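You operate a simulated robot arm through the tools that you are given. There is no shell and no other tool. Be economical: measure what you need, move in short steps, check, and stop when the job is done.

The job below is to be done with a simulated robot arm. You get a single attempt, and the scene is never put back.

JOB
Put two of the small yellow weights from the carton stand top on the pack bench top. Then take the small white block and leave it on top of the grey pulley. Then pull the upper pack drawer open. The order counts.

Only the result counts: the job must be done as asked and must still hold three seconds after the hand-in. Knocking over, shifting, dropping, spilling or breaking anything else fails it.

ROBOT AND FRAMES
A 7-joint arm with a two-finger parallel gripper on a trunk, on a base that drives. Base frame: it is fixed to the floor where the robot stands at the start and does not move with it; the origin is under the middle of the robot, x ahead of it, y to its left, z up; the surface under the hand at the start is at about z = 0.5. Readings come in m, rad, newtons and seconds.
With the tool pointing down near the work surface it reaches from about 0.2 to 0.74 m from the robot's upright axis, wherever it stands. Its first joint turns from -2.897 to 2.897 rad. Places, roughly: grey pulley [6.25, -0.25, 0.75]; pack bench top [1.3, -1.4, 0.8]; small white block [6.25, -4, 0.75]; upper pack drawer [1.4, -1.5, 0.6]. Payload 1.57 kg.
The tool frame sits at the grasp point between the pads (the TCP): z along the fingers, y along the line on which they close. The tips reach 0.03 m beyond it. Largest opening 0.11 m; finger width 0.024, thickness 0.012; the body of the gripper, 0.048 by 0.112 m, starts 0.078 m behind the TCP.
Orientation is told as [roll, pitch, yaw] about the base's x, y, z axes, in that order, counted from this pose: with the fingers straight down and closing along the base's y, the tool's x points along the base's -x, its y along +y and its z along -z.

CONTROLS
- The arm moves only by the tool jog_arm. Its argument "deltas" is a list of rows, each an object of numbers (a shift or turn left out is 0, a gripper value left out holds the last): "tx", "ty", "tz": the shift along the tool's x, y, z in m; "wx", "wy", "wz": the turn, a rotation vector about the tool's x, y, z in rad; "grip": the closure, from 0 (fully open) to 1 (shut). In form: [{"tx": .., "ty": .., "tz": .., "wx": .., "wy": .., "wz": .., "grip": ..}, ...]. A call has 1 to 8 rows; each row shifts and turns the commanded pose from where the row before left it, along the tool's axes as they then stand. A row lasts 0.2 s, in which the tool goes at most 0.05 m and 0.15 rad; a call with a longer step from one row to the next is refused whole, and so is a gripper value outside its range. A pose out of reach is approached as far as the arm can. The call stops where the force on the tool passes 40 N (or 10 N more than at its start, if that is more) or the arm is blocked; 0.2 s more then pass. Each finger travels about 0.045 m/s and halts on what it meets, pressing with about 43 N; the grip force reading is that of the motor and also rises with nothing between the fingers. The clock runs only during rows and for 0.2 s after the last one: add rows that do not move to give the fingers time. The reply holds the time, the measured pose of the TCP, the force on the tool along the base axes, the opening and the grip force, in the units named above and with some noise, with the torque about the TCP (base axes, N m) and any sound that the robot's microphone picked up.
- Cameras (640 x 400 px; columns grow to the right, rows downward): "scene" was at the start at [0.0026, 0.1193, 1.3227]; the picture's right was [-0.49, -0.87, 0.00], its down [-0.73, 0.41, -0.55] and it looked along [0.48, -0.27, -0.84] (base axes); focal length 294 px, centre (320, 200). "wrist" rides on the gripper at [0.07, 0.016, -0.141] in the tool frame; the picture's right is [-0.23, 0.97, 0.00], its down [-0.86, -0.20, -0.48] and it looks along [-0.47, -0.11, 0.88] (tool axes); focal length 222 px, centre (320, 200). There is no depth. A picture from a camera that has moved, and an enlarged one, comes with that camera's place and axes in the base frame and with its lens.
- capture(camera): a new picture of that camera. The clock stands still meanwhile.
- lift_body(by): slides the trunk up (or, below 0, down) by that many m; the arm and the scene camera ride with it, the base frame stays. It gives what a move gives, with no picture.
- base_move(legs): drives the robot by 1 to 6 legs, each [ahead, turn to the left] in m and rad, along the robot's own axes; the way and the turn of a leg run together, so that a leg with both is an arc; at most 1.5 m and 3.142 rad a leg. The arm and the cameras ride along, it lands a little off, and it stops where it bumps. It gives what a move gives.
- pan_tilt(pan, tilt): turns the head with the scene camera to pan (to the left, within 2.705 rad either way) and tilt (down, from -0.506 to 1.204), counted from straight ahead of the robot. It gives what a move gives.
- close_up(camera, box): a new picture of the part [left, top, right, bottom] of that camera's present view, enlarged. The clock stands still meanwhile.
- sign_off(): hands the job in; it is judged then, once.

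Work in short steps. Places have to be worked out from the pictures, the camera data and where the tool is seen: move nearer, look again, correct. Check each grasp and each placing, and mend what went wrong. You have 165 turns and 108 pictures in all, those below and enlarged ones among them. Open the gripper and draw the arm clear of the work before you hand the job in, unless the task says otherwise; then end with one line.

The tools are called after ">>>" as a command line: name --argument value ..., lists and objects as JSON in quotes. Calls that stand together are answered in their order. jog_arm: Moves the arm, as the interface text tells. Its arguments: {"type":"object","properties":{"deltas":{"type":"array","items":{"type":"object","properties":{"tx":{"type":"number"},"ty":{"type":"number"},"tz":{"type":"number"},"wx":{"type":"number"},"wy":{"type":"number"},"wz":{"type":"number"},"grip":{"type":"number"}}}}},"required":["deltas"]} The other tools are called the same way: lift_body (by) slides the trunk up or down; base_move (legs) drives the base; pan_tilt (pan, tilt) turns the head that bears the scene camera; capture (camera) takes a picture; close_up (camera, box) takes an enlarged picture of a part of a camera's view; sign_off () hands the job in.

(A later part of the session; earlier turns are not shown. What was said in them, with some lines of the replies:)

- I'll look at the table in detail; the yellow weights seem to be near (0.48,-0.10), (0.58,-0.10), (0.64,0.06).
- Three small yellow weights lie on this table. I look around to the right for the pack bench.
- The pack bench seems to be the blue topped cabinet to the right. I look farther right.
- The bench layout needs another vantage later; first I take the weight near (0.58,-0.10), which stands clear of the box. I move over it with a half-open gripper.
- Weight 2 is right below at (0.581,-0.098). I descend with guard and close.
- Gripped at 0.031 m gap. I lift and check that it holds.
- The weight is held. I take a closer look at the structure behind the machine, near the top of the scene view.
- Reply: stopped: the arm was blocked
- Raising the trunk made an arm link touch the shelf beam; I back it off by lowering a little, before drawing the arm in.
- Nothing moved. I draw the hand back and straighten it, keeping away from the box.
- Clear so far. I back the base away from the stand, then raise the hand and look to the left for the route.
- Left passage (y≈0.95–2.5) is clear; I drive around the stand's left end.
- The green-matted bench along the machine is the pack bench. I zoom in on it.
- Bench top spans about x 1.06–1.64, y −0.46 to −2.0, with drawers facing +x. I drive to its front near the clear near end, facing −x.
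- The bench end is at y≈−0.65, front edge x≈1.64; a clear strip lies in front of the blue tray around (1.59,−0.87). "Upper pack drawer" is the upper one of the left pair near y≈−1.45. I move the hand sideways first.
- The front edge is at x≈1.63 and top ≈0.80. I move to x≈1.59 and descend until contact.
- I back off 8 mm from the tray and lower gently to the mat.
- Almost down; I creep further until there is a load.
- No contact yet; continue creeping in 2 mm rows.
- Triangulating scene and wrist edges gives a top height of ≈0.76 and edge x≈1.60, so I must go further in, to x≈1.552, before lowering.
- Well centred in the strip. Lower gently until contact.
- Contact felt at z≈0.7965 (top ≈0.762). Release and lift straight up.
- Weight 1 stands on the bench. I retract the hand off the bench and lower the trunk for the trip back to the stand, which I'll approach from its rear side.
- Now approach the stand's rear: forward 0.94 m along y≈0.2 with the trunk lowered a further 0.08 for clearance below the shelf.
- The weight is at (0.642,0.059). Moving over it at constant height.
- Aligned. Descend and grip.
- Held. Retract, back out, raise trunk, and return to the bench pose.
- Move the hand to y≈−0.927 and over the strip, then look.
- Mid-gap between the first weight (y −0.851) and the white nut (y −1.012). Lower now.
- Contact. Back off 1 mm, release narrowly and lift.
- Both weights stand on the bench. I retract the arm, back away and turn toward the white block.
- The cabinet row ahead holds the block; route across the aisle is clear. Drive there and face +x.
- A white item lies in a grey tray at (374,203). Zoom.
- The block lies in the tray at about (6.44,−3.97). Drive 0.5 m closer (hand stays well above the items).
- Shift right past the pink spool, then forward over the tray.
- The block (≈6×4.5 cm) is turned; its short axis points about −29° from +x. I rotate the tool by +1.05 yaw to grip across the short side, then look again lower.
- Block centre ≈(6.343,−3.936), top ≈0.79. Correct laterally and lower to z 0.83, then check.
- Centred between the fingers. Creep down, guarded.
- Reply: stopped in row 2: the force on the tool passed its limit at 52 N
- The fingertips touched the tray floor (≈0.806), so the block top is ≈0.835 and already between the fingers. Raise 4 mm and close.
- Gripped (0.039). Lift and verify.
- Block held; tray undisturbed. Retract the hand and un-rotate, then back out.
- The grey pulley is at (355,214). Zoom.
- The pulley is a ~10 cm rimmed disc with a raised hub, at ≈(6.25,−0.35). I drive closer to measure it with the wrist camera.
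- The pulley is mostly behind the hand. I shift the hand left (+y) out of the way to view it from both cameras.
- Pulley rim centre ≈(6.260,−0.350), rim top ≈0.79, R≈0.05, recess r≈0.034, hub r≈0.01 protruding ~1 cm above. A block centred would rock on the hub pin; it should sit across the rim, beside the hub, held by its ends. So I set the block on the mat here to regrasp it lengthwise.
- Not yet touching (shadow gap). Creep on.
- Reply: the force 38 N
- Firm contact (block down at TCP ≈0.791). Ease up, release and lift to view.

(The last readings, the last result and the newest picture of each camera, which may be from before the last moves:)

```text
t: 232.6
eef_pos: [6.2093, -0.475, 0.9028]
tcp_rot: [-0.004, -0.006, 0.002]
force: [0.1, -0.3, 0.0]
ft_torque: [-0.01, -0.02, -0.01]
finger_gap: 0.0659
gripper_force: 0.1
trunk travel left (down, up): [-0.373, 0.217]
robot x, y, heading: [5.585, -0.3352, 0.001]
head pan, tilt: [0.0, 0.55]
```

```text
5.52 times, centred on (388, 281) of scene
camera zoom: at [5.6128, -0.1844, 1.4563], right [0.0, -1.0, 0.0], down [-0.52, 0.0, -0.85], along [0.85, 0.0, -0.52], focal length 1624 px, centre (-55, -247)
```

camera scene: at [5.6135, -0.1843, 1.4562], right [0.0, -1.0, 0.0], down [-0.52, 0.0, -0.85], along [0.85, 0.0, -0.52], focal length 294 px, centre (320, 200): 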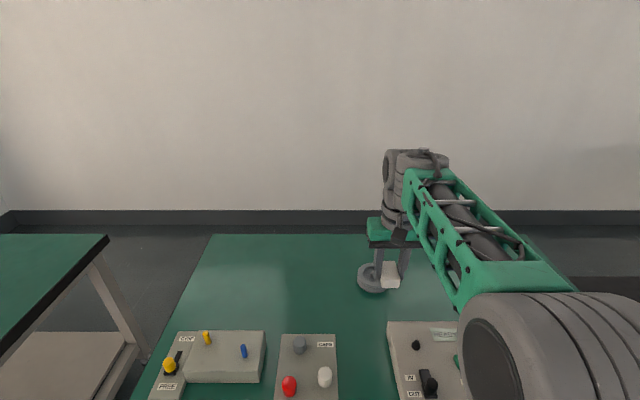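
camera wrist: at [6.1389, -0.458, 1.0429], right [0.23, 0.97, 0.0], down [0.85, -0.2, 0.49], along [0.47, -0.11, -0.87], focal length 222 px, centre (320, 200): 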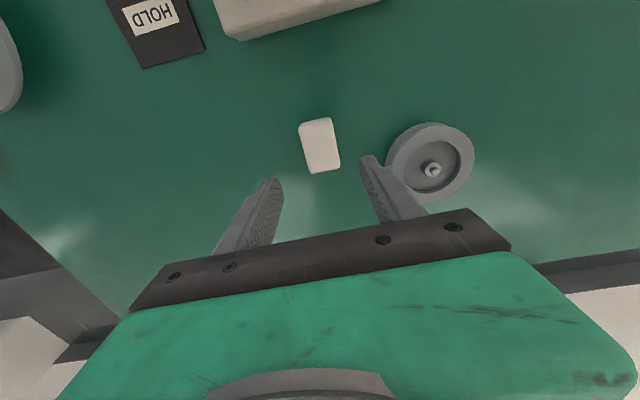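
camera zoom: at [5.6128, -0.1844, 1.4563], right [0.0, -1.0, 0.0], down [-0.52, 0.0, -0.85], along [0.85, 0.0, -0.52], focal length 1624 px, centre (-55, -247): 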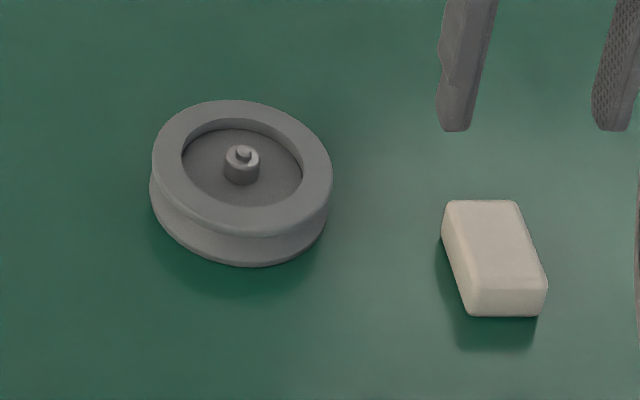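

Block is 58×39×23 mm at ≈(6.210,−0.475), bench top ≈0.760. Rotate the tool by +90° and open for the lengthwise grip.

>>> jog_arm --deltas '[{"wz": -0.15, "grip": 0.2}, {"wz": -0.15}, {"wz": -0.15}, {"wz": -0.15}, {"wz": -0.15}, {"wz": -0.15}, {"wz": -0.15}, {"wz": -0.15}]'

>>> jog_arm --deltas '[{"wz": -0.15}, {"wz": -0.15}, {"wz": -0.068}, {"tz": 0.03}, {}]'

>>> capture --camera "wrist"

```text
t: 234.4
eef_pos: [6.2087, -0.4757, 0.9039]
tcp_rot: [-0.008, 0.0, 1.202]
force: [-0.3, -1.4, 0.0]
ft_torque: [-0.02, -0.02, 0.02]
finger_gap: 0.0882
gripper_force: 0.0
trunk travel left (down, up): [-0.373, 0.217]
robot x, y, heading: [5.5834, -0.3394, -0.0]
head pan, tilt: [0.0, 0.55]
```

```text
t: 235.6
eef_pos: [6.2087, -0.4743, 0.874]
tcp_rot: [-0.01, 0.003, 1.569]
force: [0.9, 0.3, 0.1]
ft_torque: [0.01, -0.01, 0.02]
finger_gap: 0.088
gripper_force: 0.1
trunk travel left (down, up): [-0.373, 0.217]
robot x, y, heading: [5.5801, -0.3368, 0.002]
head pan, tilt: [0.0, 0.55]
```

```text
42 pictures are left
camera wrist: at [6.1922, -0.5433, 1.0133], right [-0.97, 0.23, -0.01], down [0.2, 0.86, 0.48], along [0.12, 0.46, -0.88], focal length 222 px, centre (320, 200)
```

wrist: 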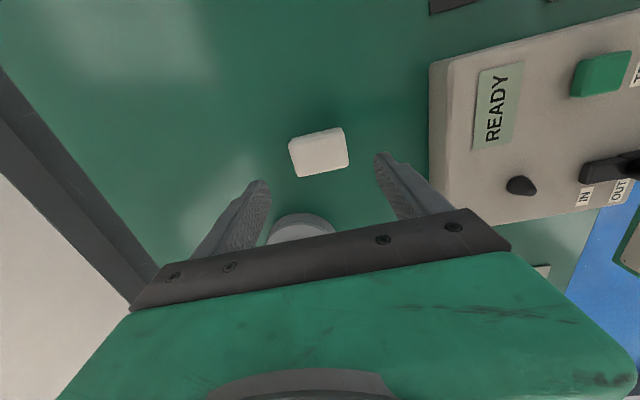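

Aligned; descend to z 0.796 (tips 6 mm above the mat) and close.

>>> jog_arm --deltas '[{"tx": 0.004, "tz": 0.03}, {"tz": 0.03}, {"tz": 0.017}, {}, {"grip": 0.95}, {}, {}, {}]'

>>> jog_arm --deltas '[{"tz": -0.02}, {"tz": -0.04}, {"tz": -0.04}, {}]'

>>> capture --camera "wrist"

>>> close_up --camera "scene" --box '[330, 205, 446, 277]'

```text
t: 237.4
eef_pos: [6.2095, -0.4783, 0.7978]
tcp_rot: [-0.01, 0.002, 1.566]
force: [0.4, -0.6, -0.2]
ft_torque: [-0.01, -0.01, 0.03]
finger_gap: 0.059
gripper_force: 34.4
trunk travel left (down, up): [-0.373, 0.217]
robot x, y, heading: [5.5811, -0.3407, 0.001]
head pan, tilt: [0.0, 0.55]
```

```text
t: 238.4
eef_pos: [6.2089, -0.479, 0.8967]
tcp_rot: [-0.01, 0.002, 1.567]
force: [-0.2, 1.0, -0.8]
ft_torque: [0.01, -0.04, -0.01]
finger_gap: 0.0588
gripper_force: 43.1
trunk travel left (down, up): [-0.373, 0.217]
robot x, y, heading: [5.5838, -0.336, 0.003]
head pan, tilt: [0.0, 0.55]
```

```text
41 pictures are left
camera wrist: at [6.191, -0.5469, 1.0369], right [-0.97, 0.23, -0.01], down [0.2, 0.86, 0.48], along [0.12, 0.46, -0.88], focal length 222 px, centre (320, 200)
```

wrist: 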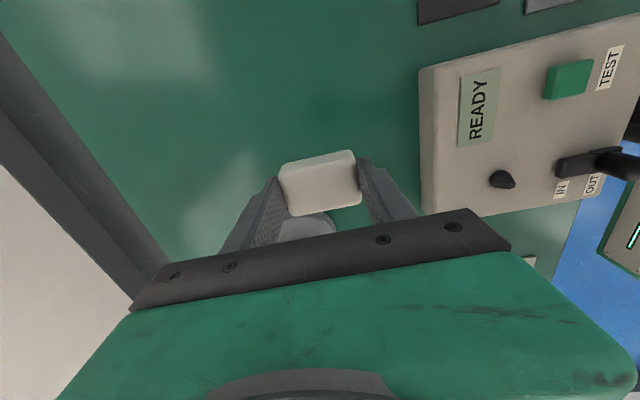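

```text
5.52 times, centred on (388, 241) of scene
camera zoom: at [5.6129, -0.1843, 1.4563], right [0.0, -1.0, 0.0], down [-0.52, 0.0, -0.85], along [0.85, 0.0, -0.52], focal length 1624 px, centre (-55, -26)
```

zoom: 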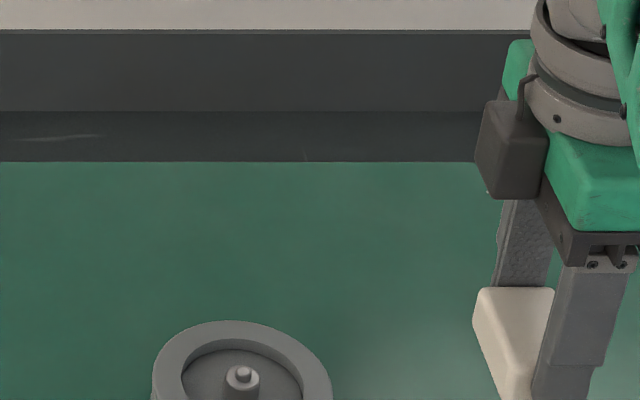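

Held lengthwise (0.059). Move over the −y part of the rim: target block centre (6.260,−0.385).

>>> jog_arm --deltas '[{"tx": -0.032, "ty": -0.017}, {"tx": -0.031, "ty": -0.017}, {"tx": -0.031, "ty": -0.017}, {"tz": 0.03}, {}]'

>>> capture --camera "wrist"

>>> close_up --camera "scene" --box '[320, 235, 436, 307]'

```text
t: 239.6
eef_pos: [6.2599, -0.3848, 0.8681]
tcp_rot: [-0.006, 0.004, 1.568]
force: [0.0, 0.2, -1.0]
ft_torque: [-0.06, 0.0, 0.02]
finger_gap: 0.0587
gripper_force: 42.9
trunk travel left (down, up): [-0.373, 0.217]
robot x, y, heading: [5.5849, -0.3387, -0.003]
head pan, tilt: [0.0, 0.55]
```

```text
39 pictures are left
camera wrist: at [6.2422, -0.4532, 1.008], right [-0.97, 0.23, -0.01], down [0.2, 0.86, 0.48], along [0.12, 0.46, -0.88], focal length 222 px, centre (320, 200)
```

wrist: 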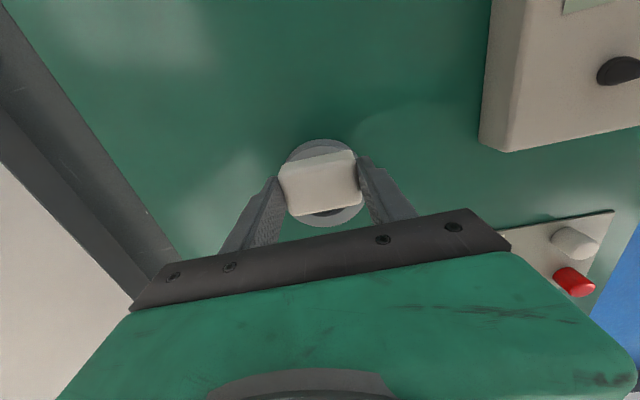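

```text
5.52 times, centred on (378, 271) of scene
camera zoom: at [5.6133, -0.1844, 1.4563], right [0.0, -1.0, 0.0], down [-0.52, 0.0, -0.85], along [0.85, 0.0, -0.52], focal length 1624 px, centre (0, -192)
```

zoom: 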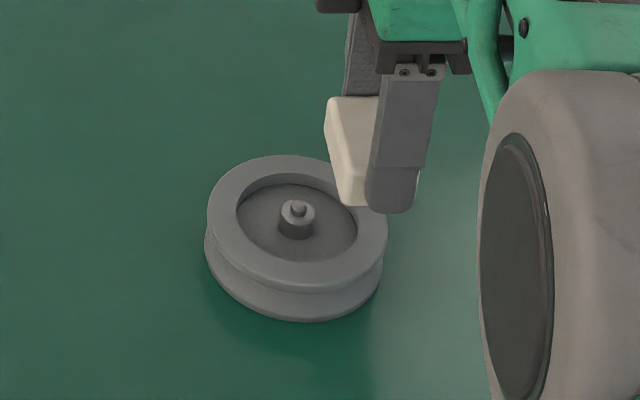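

Position agrees. Lower toward the rim, then creep to contact.

>>> jog_arm --deltas '[{"tz": 0.02}, {"tz": 0.012}, {}]'

>>> close_up --camera "scene" --box '[330, 245, 410, 295]'

```text
t: 240.4
eef_pos: [6.2603, -0.3839, 0.8341]
tcp_rot: [-0.009, 0.003, 1.568]
force: [0.2, -0.4, -1.6]
ft_torque: [-0.01, -0.02, 0.04]
finger_gap: 0.0589
gripper_force: 42.9
trunk travel left (down, up): [-0.373, 0.217]
robot x, y, heading: [5.586, -0.3399, 0.002]
head pan, tilt: [0.0, 0.55]
```

```text
8.00 times, centred on (370, 270) of scene
camera zoom: at [5.6132, -0.1844, 1.4563], right [0.0, -1.0, 0.0], down [-0.52, 0.0, -0.85], along [0.85, 0.0, -0.52], focal length 2355 px, centre (-80, -360)
```

zoom: 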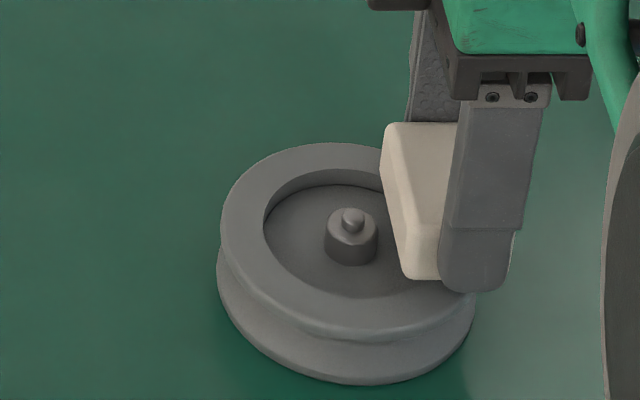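

Clear of the hub. Creep down.

>>> jog_arm --deltas '[{"tz": 0.002}, {"tz": 0.002}, {"tz": 0.002}, {}]'

>>> jog_arm --deltas '[{"tz": 0.0015}, {"tz": 0.0015}, {}]'

```text
t: 241.4
eef_pos: [6.2607, -0.3835, 0.8293]
tcp_rot: [-0.007, 0.004, 1.567]
force: [0.2, -0.6, -0.8]
ft_torque: [-0.02, -0.06, 0.0]
finger_gap: 0.059
gripper_force: 43.6
trunk travel left (down, up): [-0.373, 0.217]
robot x, y, heading: [5.5807, -0.3391, 0.002]
head pan, tilt: [0.0, 0.55]
```

```text
t: 242.2
eef_pos: [6.2602, -0.3857, 0.8272]
tcp_rot: [-0.011, 0.004, 1.568]
force: [-1.6, 0.1, 6.3]
ft_torque: [0.05, 0.19, 0.02]
finger_gap: 0.0587
gripper_force: 42.9
trunk travel left (down, up): [-0.373, 0.217]
robot x, y, heading: [5.5775, -0.3382, 0.005]
head pan, tilt: [0.0, 0.55]
```

Contact on the rim. Ease 1 mm and release, then lift straight.

>>> jog_arm --deltas '[{"tz": -0.001}, {"grip": 0.35}, {}, {}, {}, {}]'

>>> close_up --camera "scene" --box '[330, 245, 410, 295]'

```text
t: 243.6
eef_pos: [6.2618, -0.3862, 0.828]
tcp_rot: [-0.009, 0.004, 1.568]
force: [-0.4, 0.7, 0.1]
ft_torque: [0.03, 0.02, 0.01]
finger_gap: 0.0716
gripper_force: 0.1
trunk travel left (down, up): [-0.373, 0.217]
robot x, y, heading: [5.5827, -0.3388, 0.002]
head pan, tilt: [0.0, 0.55]
```

```text
8.00 times, centred on (370, 270) of scene
camera zoom: at [5.6131, -0.1844, 1.4563], right [0.0, -1.0, 0.0], down [-0.52, 0.0, -0.85], along [0.85, 0.0, -0.52], focal length 2355 px, centre (-80, -360)
```

zoom: 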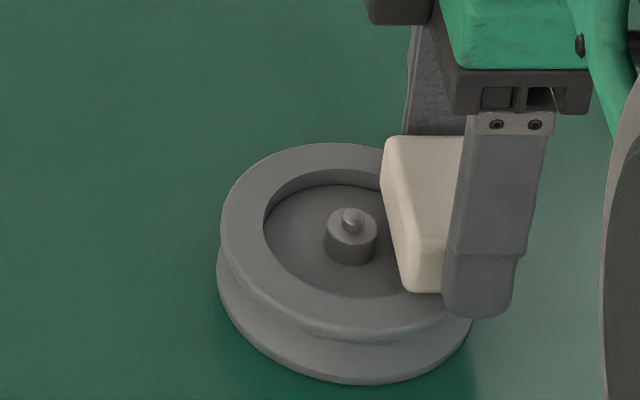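

The block rests flat on the rim. Lift clear and check.

>>> jog_arm --deltas '[{"tz": -0.02}, {"tz": -0.04}, {"tz": -0.045}, {"tz": -0.045}, {}]'

>>> jog_arm --deltas '[{"ty": 0.045}, {"ty": 0.045}, {"ty": 0.045}, {"ty": 0.045}, {"ty": 0.045}, {"ty": 0.045}, {}]'

>>> close_up --camera "scene" --box '[330, 245, 410, 295]'

>>> capture --camera "wrist"

```text
t: 244.8
eef_pos: [6.261, -0.3858, 0.9781]
tcp_rot: [-0.009, 0.004, 1.568]
force: [0.2, -0.4, -0.1]
ft_torque: [0.01, -0.01, 0.05]
finger_gap: 0.0713
gripper_force: 0.1
trunk travel left (down, up): [-0.373, 0.217]
robot x, y, heading: [5.5817, -0.339, 0.0]
head pan, tilt: [0.0, 0.55]
```

```text
t: 246.4
eef_pos: [5.9905, -0.3846, 0.9772]
tcp_rot: [-0.01, 0.003, 1.566]
force: [0.5, 0.1, -0.2]
ft_torque: [0.0, -0.02, 0.04]
finger_gap: 0.0715
gripper_force: 0.1
trunk travel left (down, up): [-0.373, 0.217]
robot x, y, heading: [5.5836, -0.3389, 0.004]
head pan, tilt: [0.0, 0.55]
```

```text
8.00 times, centred on (370, 270) of scene
camera zoom: at [5.6126, -0.1842, 1.4562], right [0.0, -1.0, 0.0], down [-0.52, 0.0, -0.85], along [0.85, 0.0, -0.52], focal length 2355 px, centre (-80, -360)
```

zoom: 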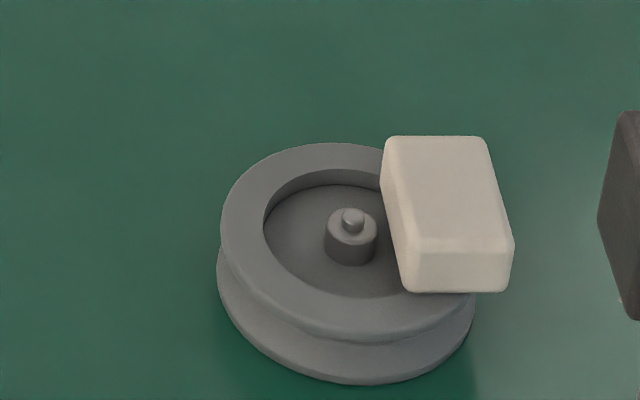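

```text
34 pictures are left
camera wrist: at [5.9724, -0.4518, 1.117], right [-0.97, 0.23, -0.01], down [0.2, 0.86, 0.48], along [0.12, 0.46, -0.88], focal length 222 px, centre (320, 200)
```

wrist: 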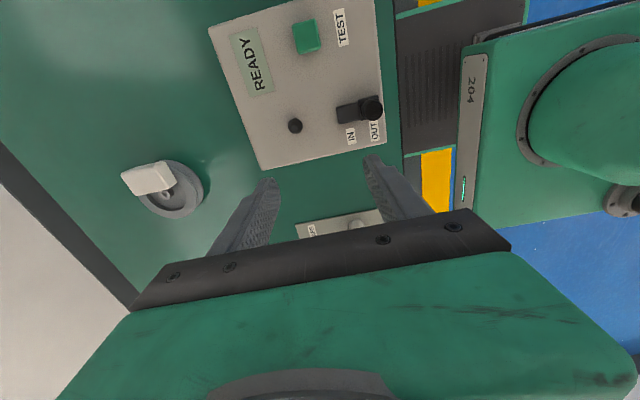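

Block sits stably across the rim. I rotate the tool back, retreat, and drive to the front of the upper pack drawer (y≈−1.42).

>>> jog_arm --deltas '[{"wz": 0.15, "ty": 0.03}, {"wz": 0.15}, {"wz": 0.15}, {"wz": 0.15}, {"wz": 0.15}, {"wz": 0.15}, {"wz": 0.15}, {"wz": 0.15}]'

>>> jog_arm --deltas '[{"wz": 0.15}, {"wz": 0.15}, {"wz": 0.066}, {}]'

>>> base_move --legs '[[-0.5, 0], [0, -2.765], [1.45, 0], [1.45, 0], [0, -0.375]]'

>>> pan_tilt --pan 0.0 --tilt 0.8

>>> capture --camera "scene"

```text
t: 247.5
eef_pos: [5.9566, -0.3912, 0.9229]
tcp_rot: [0.138, 0.05, 0.893]
force: [0.3, -0.3, 0.3]
ft_torque: [-0.02, 0.02, 0.0]
finger_gap: 0.0714
gripper_force: 0.0
trunk travel left (down, up): [-0.373, 0.217]
robot x, y, heading: [5.5833, -0.3413, 0.003]
head pan, tilt: [0.0, 0.55]
stopped in row 5: the arm was blocked; the commanded pose is now the measured one
```

```text
t: 248.5
eef_pos: [5.9543, -0.3951, 0.9231]
tcp_rot: [0.116, 0.101, 0.518]
force: [0.6, -0.3, 0.0]
ft_torque: [-0.01, -0.02, 0.02]
finger_gap: 0.0715
gripper_force: 0.1
trunk travel left (down, up): [-0.373, 0.217]
robot x, y, heading: [5.5839, -0.3353, -0.0]
head pan, tilt: [0.0, 0.55]
```

```text
t: 272.7
eef_pos: [2.0351, -1.4447, 0.9239]
tcp_rot: [0.113, 0.099, -2.577]
force: [-0.8, -0.1, 0.7]
ft_torque: [-0.03, 0.0, 0.02]
finger_gap: 0.0713
gripper_force: 0.0
trunk travel left (down, up): [-0.373, 0.217]
robot x, y, heading: [2.4057, -1.4831, -3.111]
head pan, tilt: [0.0, 0.55]
```

```text
t: 273.5
eef_pos: [2.0339, -1.4445, 0.9222]
tcp_rot: [0.119, 0.104, -2.577]
force: [-1.4, 1.0, -0.1]
ft_torque: [0.02, 0.04, 0.02]
finger_gap: 0.0717
gripper_force: 0.0
trunk travel left (down, up): [-0.373, 0.217]
robot x, y, heading: [2.4063, -1.485, -3.107]
head pan, tilt: [0.0, 0.799]
```

```text
33 pictures are left
camera scene: at [2.3949, -1.6403, 1.4348], right [-0.03, 1.0, 0.0], down [0.72, 0.02, -0.7], along [-0.7, -0.02, -0.72], focal length 294 px, centre (320, 200)
```

scene: 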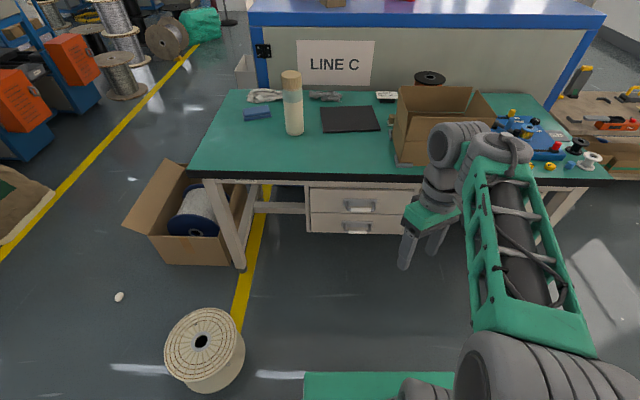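

Upper drawer handle triangulates to ≈(1.59,−1.51,0.58). I first straighten the tool, then move it forward and lower the trunk before tilting the hand horizontal.

>>> jog_arm --deltas '[{"wx": 0.119, "tx": -0.02}, {"wy": -0.104, "tx": -0.02}, {"wz": 0.142, "tx": -0.02}, {"wz": 0.142}, {"wz": 0.142}, {"wz": 0.139}, {}]'

>>> jog_arm --deltas '[{"tx": -0.035, "ty": 0.016}, {"tx": -0.035, "ty": 0.016}, {"tx": -0.035, "ty": 0.016}, {"tx": -0.035, "ty": 0.016}, {}]'

>>> lift_body --by -0.18

```text
t: 275.1
eef_pos: [1.9835, -1.4746, 0.9421]
tcp_rot: [-0.002, -0.007, 3.141]
force: [-0.5, 0.4, -0.7]
ft_torque: [0.02, 0.01, 0.04]
finger_gap: 0.0715
gripper_force: 0.0
out of reach, approached as far as the arm can: row 1, 2
trunk travel left (down, up): [-0.373, 0.217]
robot x, y, heading: [2.4052, -1.4829, -3.106]
head pan, tilt: [0.0, 0.799]
```

```text
t: 276.3
eef_pos: [1.8429, -1.5398, 0.9405]
tcp_rot: [-0.002, -0.007, -3.139]
force: [0.1, -1.1, 0.8]
ft_torque: [0.03, -0.02, -0.01]
finger_gap: 0.0715
gripper_force: 0.1
trunk travel left (down, up): [-0.373, 0.217]
robot x, y, heading: [2.4083, -1.4849, -3.107]
head pan, tilt: [0.0, 0.799]
```

```text
t: 278.3
eef_pos: [1.8436, -1.5396, 0.7614]
tcp_rot: [-0.001, -0.008, -3.14]
force: [0.8, -0.2, -0.3]
ft_torque: [0.0, 0.02, -0.04]
finger_gap: 0.0715
gripper_force: 0.1
trunk travel left (down, up): [-0.193, 0.397]
robot x, y, heading: [2.4067, -1.4881, -3.108]
head pan, tilt: [0.0, 0.799]
```

Tilt the hand to horizontal (fingers toward −x).

>>> jog_arm --deltas '[{"wy": -0.143}, {"wy": -0.143}, {"wy": -0.143}, {"wy": -0.143}, {"wy": -0.143}, {"wy": -0.143}]'

>>> jog_arm --deltas '[{"wy": -0.143}, {"wy": -0.143}, {"wy": -0.143}, {"wy": -0.143}, {"wy": -0.14}, {}]'

```text
t: 279.9
eef_pos: [1.8103, -1.5274, 0.7392]
tcp_rot: [0.021, -0.703, 3.121]
force: [-0.3, -0.3, -0.4]
ft_torque: [-0.04, -0.06, 0.03]
finger_gap: 0.0718
gripper_force: 0.0
out of reach, approached as far as the arm can: row 1, 2, 3
trunk travel left (down, up): [-0.193, 0.397]
robot x, y, heading: [2.4084, -1.4847, -3.103]
head pan, tilt: [0.0, 0.799]
stopped in row 6: the arm was blocked; the commanded pose is now the measured one
```

```text
t: 281.3
eef_pos: [1.8078, -1.515, 0.736]
tcp_rot: [0.058, -1.412, 3.047]
force: [0.5, 0.5, -0.1]
ft_torque: [0.01, 0.02, -0.02]
finger_gap: 0.0714
gripper_force: 0.0
trunk travel left (down, up): [-0.193, 0.397]
robot x, y, heading: [2.4108, -1.4852, -3.108]
head pan, tilt: [0.0, 0.799]
```

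Nearly horizontal. Look through the wrist and scene cameras.

>>> capture --camera "wrist"

>>> capture --camera "scene"

```text
32 pictures are left
camera wrist: at [1.9581, -1.5364, 0.6885], right [-0.07, -0.97, 0.23], down [0.34, 0.2, 0.92], along [-0.94, 0.15, 0.32], focal length 222 px, centre (320, 200)
```

wrist: 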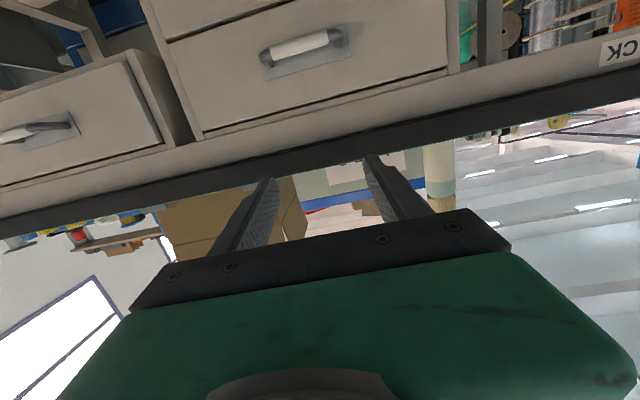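

```text
31 pictures are left
camera scene: at [2.3846, -1.6466, 1.2506], right [-0.03, 1.0, 0.01], down [0.72, 0.03, -0.69], along [-0.69, -0.02, -0.72], focal length 294 px, centre (320, 200)
```

scene: 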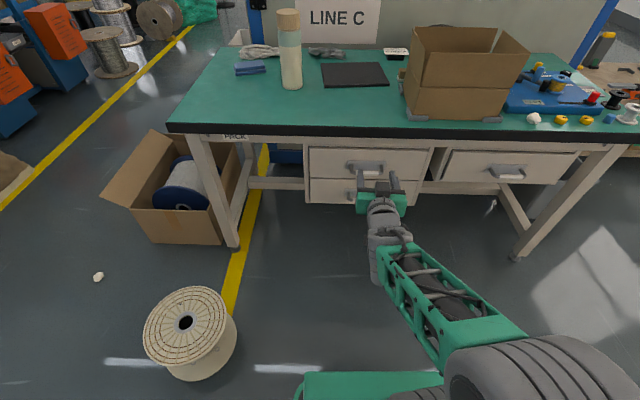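

Handle ≈(1.585,−1.51,0.586). Level the hand and roll it 90° so the fingers close vertically.

>>> jog_arm --deltas '[{"wy": -0.08}, {"wy": -0.08}, {"wz": -0.14}, {"wz": -0.14}, {"wz": -0.14}, {"wz": -0.14}, {"wz": -0.14}]'

>>> jog_arm --deltas '[{"wz": -0.14}, {"wz": -0.14}, {"wz": -0.14}, {"wz": -0.14}, {"wz": -0.14}, {"wz": -0.14}, {}]'

>>> capture --camera "wrist"

```text
t: 282.9
eef_pos: [1.815, -1.5284, 0.7523]
tcp_rot: [-1.608, -0.885, -1.546]
force: [0.6, -0.5, 0.0]
ft_torque: [0.0, -0.03, -0.01]
finger_gap: 0.0715
gripper_force: 0.1
trunk travel left (down, up): [-0.193, 0.397]
robot x, y, heading: [2.4111, -1.4851, -3.106]
head pan, tilt: [0.0, 0.799]
```

```text
t: 284.5
eef_pos: [1.8137, -1.5281, 0.7518]
tcp_rot: [-1.593, -0.049, -1.575]
force: [-0.4, -0.1, -0.8]
ft_torque: [0.01, -0.02, -0.01]
finger_gap: 0.0717
gripper_force: 0.1
trunk travel left (down, up): [-0.193, 0.397]
robot x, y, heading: [2.4112, -1.4872, -3.106]
head pan, tilt: [0.0, 0.799]
```

```text
30 pictures are left
camera wrist: at [1.9559, -1.4594, 0.7282], right [-0.02, -0.27, -0.96], down [0.48, -0.85, 0.23], along [-0.88, -0.45, 0.15], focal length 222 px, centre (320, 200)
```

wrist: 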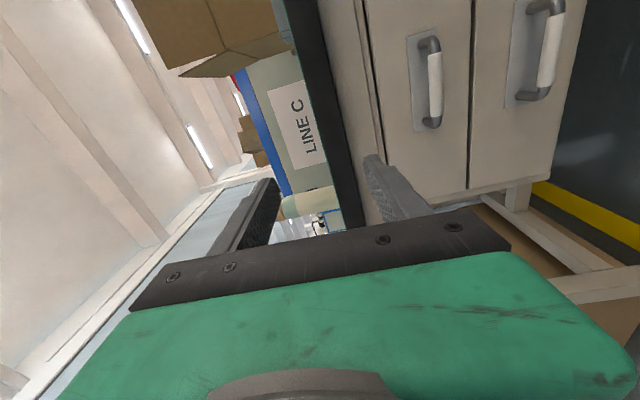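

Orientation good. Lower the hand to handle height (z≈0.58, y≈−1.51), staying in front.

>>> jog_arm --deltas '[{"ty": 0.043, "tx": 0.006}, {"ty": 0.043, "tx": 0.006}, {"ty": 0.043, "tx": 0.006}, {"ty": 0.042, "tx": 0.006}, {}]'

>>> capture --camera "wrist"

>>> close_up --camera "scene" --box '[300, 120, 440, 220]'

```text
t: 285.7
eef_pos: [1.8104, -1.5117, 0.5782]
tcp_rot: [-1.594, -0.049, -1.576]
force: [0.2, 0.3, 0.3]
ft_torque: [0.0, 0.02, 0.02]
finger_gap: 0.0714
gripper_force: 0.1
trunk travel left (down, up): [-0.193, 0.397]
robot x, y, heading: [2.4067, -1.4835, -3.108]
head pan, tilt: [0.0, 0.799]
```

```text
29 pictures are left
camera wrist: at [1.9522, -1.4438, 0.5534], right [-0.02, -0.27, -0.96], down [0.48, -0.85, 0.23], along [-0.88, -0.45, 0.15], focal length 222 px, centre (320, 200)
```

wrist: 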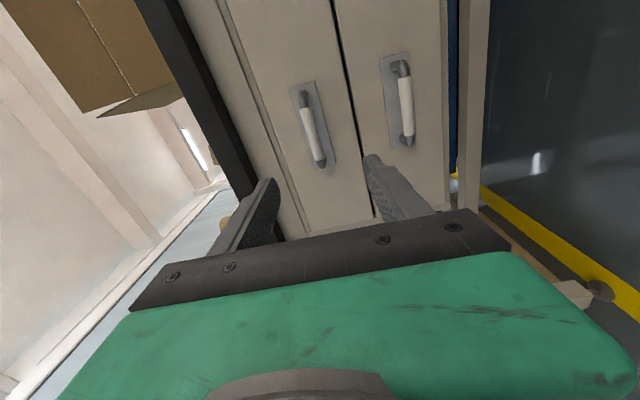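

```text
4.00 times, centred on (370, 170) of scene
camera zoom: at [2.3949, -1.6404, 1.2549], right [-0.03, 1.0, 0.0], down [0.72, 0.02, -0.7], along [-0.7, -0.02, -0.72], focal length 1178 px, centre (120, 320)
```

zoom: 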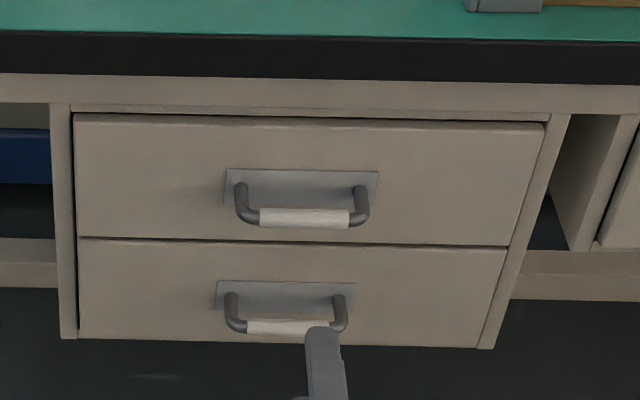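

Combining the views, the bar is at ≈(1.62,−1.508,0.592). Raise 14 mm and advance with the arm to x≈1.66.

>>> jog_arm --deltas '[{"ty": -0.014}, {"tz": 0.04}, {"tz": 0.04}, {"tz": 0.04}, {"tz": 0.03}, {}]'

>>> capture --camera "wrist"

>>> close_up --camera "scene" --box '[300, 120, 440, 220]'

```text
t: 287.1
eef_pos: [1.6597, -1.5121, 0.598]
tcp_rot: [-1.595, -0.049, -1.576]
force: [0.6, -0.7, -0.8]
ft_torque: [0.0, 0.01, -0.03]
finger_gap: 0.0715
gripper_force: 0.2
trunk travel left (down, up): [-0.193, 0.397]
robot x, y, heading: [2.4083, -1.4861, -3.104]
head pan, tilt: [0.0, 0.799]
```

```text
27 pictures are left
camera wrist: at [1.8016, -1.4433, 0.573], right [-0.02, -0.27, -0.96], down [0.48, -0.85, 0.23], along [-0.88, -0.46, 0.15], focal length 222 px, centre (320, 200)
```

wrist: 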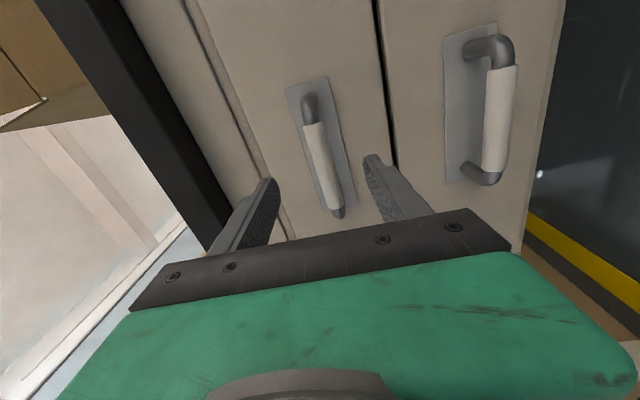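

```text
4.00 times, centred on (370, 170) of scene
camera zoom: at [2.3949, -1.6404, 1.2549], right [-0.03, 1.0, 0.0], down [0.72, 0.02, -0.7], along [-0.7, -0.02, -0.72], focal length 1178 px, centre (120, 320)
```

zoom: 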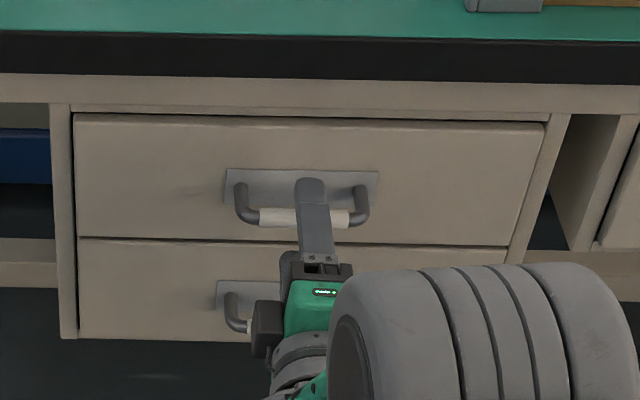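

Bar lies between the fingers. Advance 3.5 cm guarded and close.

>>> jog_arm --deltas '[{"ty": 0.004, "tz": 0.015}, {"tz": 0.015}, {"tz": 0.008}, {}]'

>>> jog_arm --deltas '[{"grip": 0.98}, {}, {}, {}, {}, {}, {}]'

>>> capture --camera "wrist"

```text
t: 288.1
eef_pos: [1.6229, -1.5109, 0.5938]
tcp_rot: [-1.595, -0.048, -1.575]
force: [-0.6, -0.2, 0.2]
ft_torque: [-0.02, -0.02, 0.0]
finger_gap: 0.0717
gripper_force: 0.0
trunk travel left (down, up): [-0.193, 0.397]
robot x, y, heading: [2.4093, -1.4867, -3.111]
head pan, tilt: [0.0, 0.799]
```

```text
t: 289.7
eef_pos: [1.6244, -1.5112, 0.5906]
tcp_rot: [-1.589, -0.051, -1.576]
force: [-0.2, -1.3, -12.6]
ft_torque: [0.89, 0.0, -0.06]
finger_gap: 0.0175
gripper_force: 32.5
trunk travel left (down, up): [-0.193, 0.397]
robot x, y, heading: [2.4088, -1.4877, -3.107]
head pan, tilt: [0.0, 0.799]
```

```text
25 pictures are left
camera wrist: at [1.7649, -1.4431, 0.5685], right [-0.02, -0.27, -0.96], down [0.48, -0.85, 0.23], along [-0.88, -0.45, 0.15], focal length 222 px, centre (320, 200)
```

wrist: 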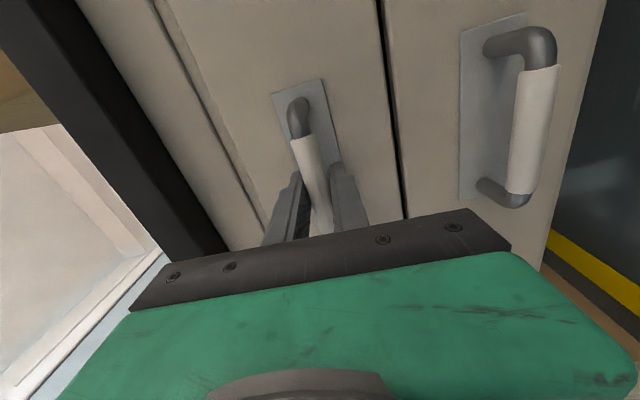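

The bar is gripped (0.0175). Pull straight back gently.

>>> jog_arm --deltas '[{"tz": -0.01}, {"tz": -0.015}, {"tz": -0.02}, {"tz": -0.02}, {}]'

```text
t: 290.9
eef_pos: [1.6889, -1.5124, 0.5926]
tcp_rot: [-1.595, -0.049, -1.575]
force: [0.0, 0.7, -12.3]
ft_torque: [0.8, -0.01, -0.09]
finger_gap: 0.0178
gripper_force: 32.8
trunk travel left (down, up): [-0.193, 0.397]
robot x, y, heading: [2.408, -1.4841, -3.11]
head pan, tilt: [0.0, 0.799]
```

The drawer follows. Continue pulling.

>>> jog_arm --deltas '[{"tz": -0.025}, {"tz": -0.025}, {"tz": -0.025}, {"tz": -0.025}, {"tz": -0.025}, {"tz": -0.025}, {}]'

>>> capture --camera "scene"

```text
t: 292.5
eef_pos: [1.8379, -1.5108, 0.5923]
tcp_rot: [-1.597, -0.05, -1.575]
force: [0.4, 1.8, 8.1]
ft_torque: [0.71, 0.01, 0.34]
finger_gap: 0.0178
gripper_force: 32.1
trunk travel left (down, up): [-0.193, 0.397]
robot x, y, heading: [2.4081, -1.4814, -3.112]
head pan, tilt: [0.0, 0.799]
```

```text
24 pictures are left
camera scene: at [2.3955, -1.6403, 1.255], right [-0.03, 1.0, 0.0], down [0.72, 0.02, -0.7], along [-0.7, -0.02, -0.72], focal length 294 px, centre (320, 200)
```

scene: 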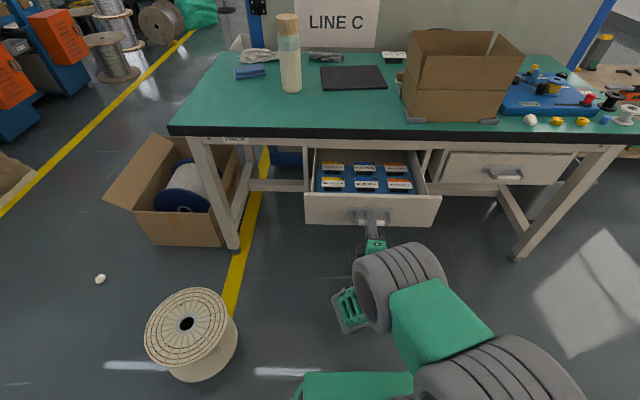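

Open by 0.21 m. I pull slightly more, slowly, to be sure it counts as open.

>>> jog_arm --deltas '[{"tz": -0.012}, {"tz": -0.012}, {"tz": -0.012}, {"tz": -0.012}, {"tz": -0.012}, {}]'

```text
t: 293.9
eef_pos: [1.8825, -1.5116, 0.5925]
tcp_rot: [-1.578, -0.048, -1.573]
force: [0.7, -13.7, -36.9]
ft_torque: [0.78, -0.09, 0.5]
finger_gap: 0.0178
gripper_force: 32.5
out of reach, approached as far as the arm can: row 4, 5
trunk travel left (down, up): [-0.193, 0.397]
robot x, y, heading: [2.4066, -1.4851, -3.109]
head pan, tilt: [0.0, 0.799]
```

The arm is at its inner limit with the drawer ≈0.25 m open. Ease the load and open the gripper.

>>> jog_arm --deltas '[{"tz": 0.012}, {"tz": 0.008}, {}]'

>>> jog_arm --deltas '[{"grip": 0.4}, {}, {}, {}, {}, {}]'

>>> capture --camera "wrist"

```text
t: 294.3
eef_pos: [1.8793, -1.5116, 0.5926]
tcp_rot: [-1.577, -0.048, -1.571]
force: [3.2, -5.2, -11.8]
ft_torque: [0.81, -0.07, 0.03]
finger_gap: 0.0176
gripper_force: 32.6
trunk travel left (down, up): [-0.193, 0.397]
robot x, y, heading: [2.4108, -1.4874, -3.102]
head pan, tilt: [0.0, 0.799]
stopped in row 1: the force on the tool passed its limit at 53 N (the readings are from after the stop); the commanded pose is now the measured one
```

```text
t: 295.7
eef_pos: [1.8767, -1.511, 0.5942]
tcp_rot: [-1.581, -0.05, -1.575]
force: [-0.6, -0.9, -0.2]
ft_torque: [0.01, 0.01, -0.01]
finger_gap: 0.0661
gripper_force: 0.0
trunk travel left (down, up): [-0.193, 0.397]
robot x, y, heading: [2.4072, -1.487, -3.11]
head pan, tilt: [0.0, 0.799]
```

```text
23 pictures are left
camera wrist: at [2.0192, -1.4423, 0.5716], right [-0.01, -0.28, -0.96], down [0.48, -0.85, 0.24], along [-0.88, -0.46, 0.14], focal length 222 px, centre (320, 200)
```

wrist: 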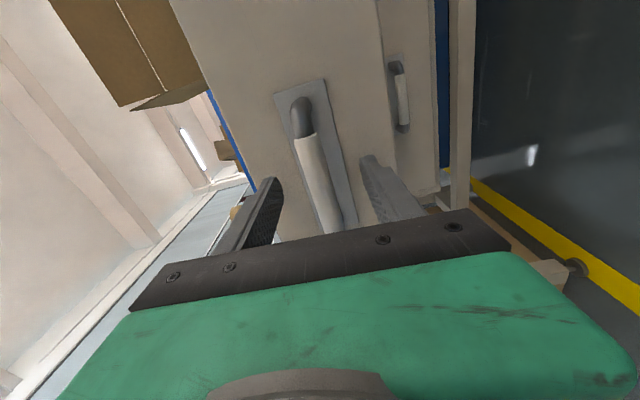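

Released. Back the base straight away and check everything.

>>> base_move --legs '[[-0.35, 0]]'

>>> pan_tilt --pan 0.0 --tilt 0.7

>>> capture --camera "scene"

```text
t: 297.9
eef_pos: [2.2303, -1.5024, 0.5938]
tcp_rot: [-1.58, -0.049, -1.567]
force: [-0.3, 0.2, -0.3]
ft_torque: [-0.03, 0.01, -0.03]
finger_gap: 0.0662
gripper_force: 0.2
trunk travel left (down, up): [-0.193, 0.397]
robot x, y, heading: [2.757, -1.4704, -3.099]
head pan, tilt: [0.0, 0.799]
```

```text
t: 298.6
eef_pos: [2.2296, -1.5013, 0.5936]
tcp_rot: [-1.581, -0.049, -1.565]
force: [-0.1, 0.0, -0.2]
ft_torque: [-0.03, -0.02, 0.01]
finger_gap: 0.066
gripper_force: 0.0
trunk travel left (down, up): [-0.193, 0.397]
robot x, y, heading: [2.7598, -1.4733, -3.101]
head pan, tilt: [0.0, 0.7]
```

```text
22 pictures are left
camera scene: at [2.7444, -1.6267, 1.2631], right [-0.04, 1.0, 0.0], down [0.64, 0.03, -0.76], along [-0.76, -0.03, -0.64], focal length 294 px, centre (320, 200)
```

scene: 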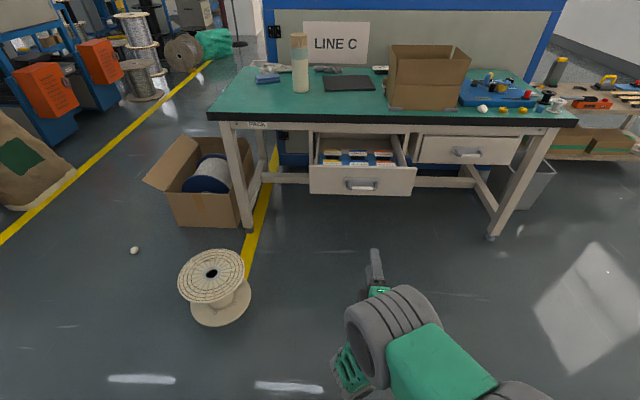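

Drawer is open, weights in place. A last check on the block on the pulley, from afar.

>>> pan_tilt --pan -2.7 --tilt 0.15

>>> close_up --camera "scene" --box '[250, 150, 410, 250]'

```text
t: 301.0
eef_pos: [2.2303, -1.5017, 0.5949]
tcp_rot: [-1.582, -0.049, -1.566]
force: [0.2, 0.4, 0.1]
ft_torque: [0.01, 0.06, 0.03]
finger_gap: 0.0658
gripper_force: 0.0
trunk travel left (down, up): [-0.193, 0.397]
robot x, y, heading: [2.7584, -1.4696, -3.098]
head pan, tilt: [-2.7, 0.15]
```

```text
4.00 times, centred on (330, 200) of scene
camera zoom: at [2.9112, -1.5797, 1.3132], right [0.47, -0.88, 0.0], down [-0.13, -0.07, -0.99], along [0.87, 0.46, -0.15], focal length 1178 px, centre (280, 200)
```

zoom: 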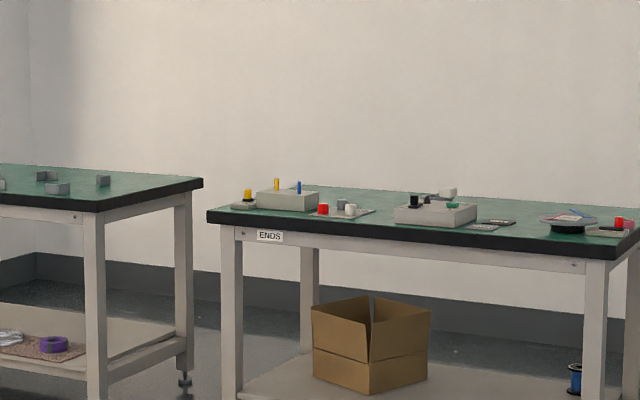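

The block still sits on the pulley, the weights are on the bench, the drawer is open, and the gripper is open and clear, so I hand in.

>>> sign_off

```text
The job is handed in.
```

The job is handed in: two yellow weights are on the pack bench top, the white block is on the grey pulley (set across one side of the rim because the hub sticks up), and the upper pack drawer is open about 0.25 m, all done in that order.
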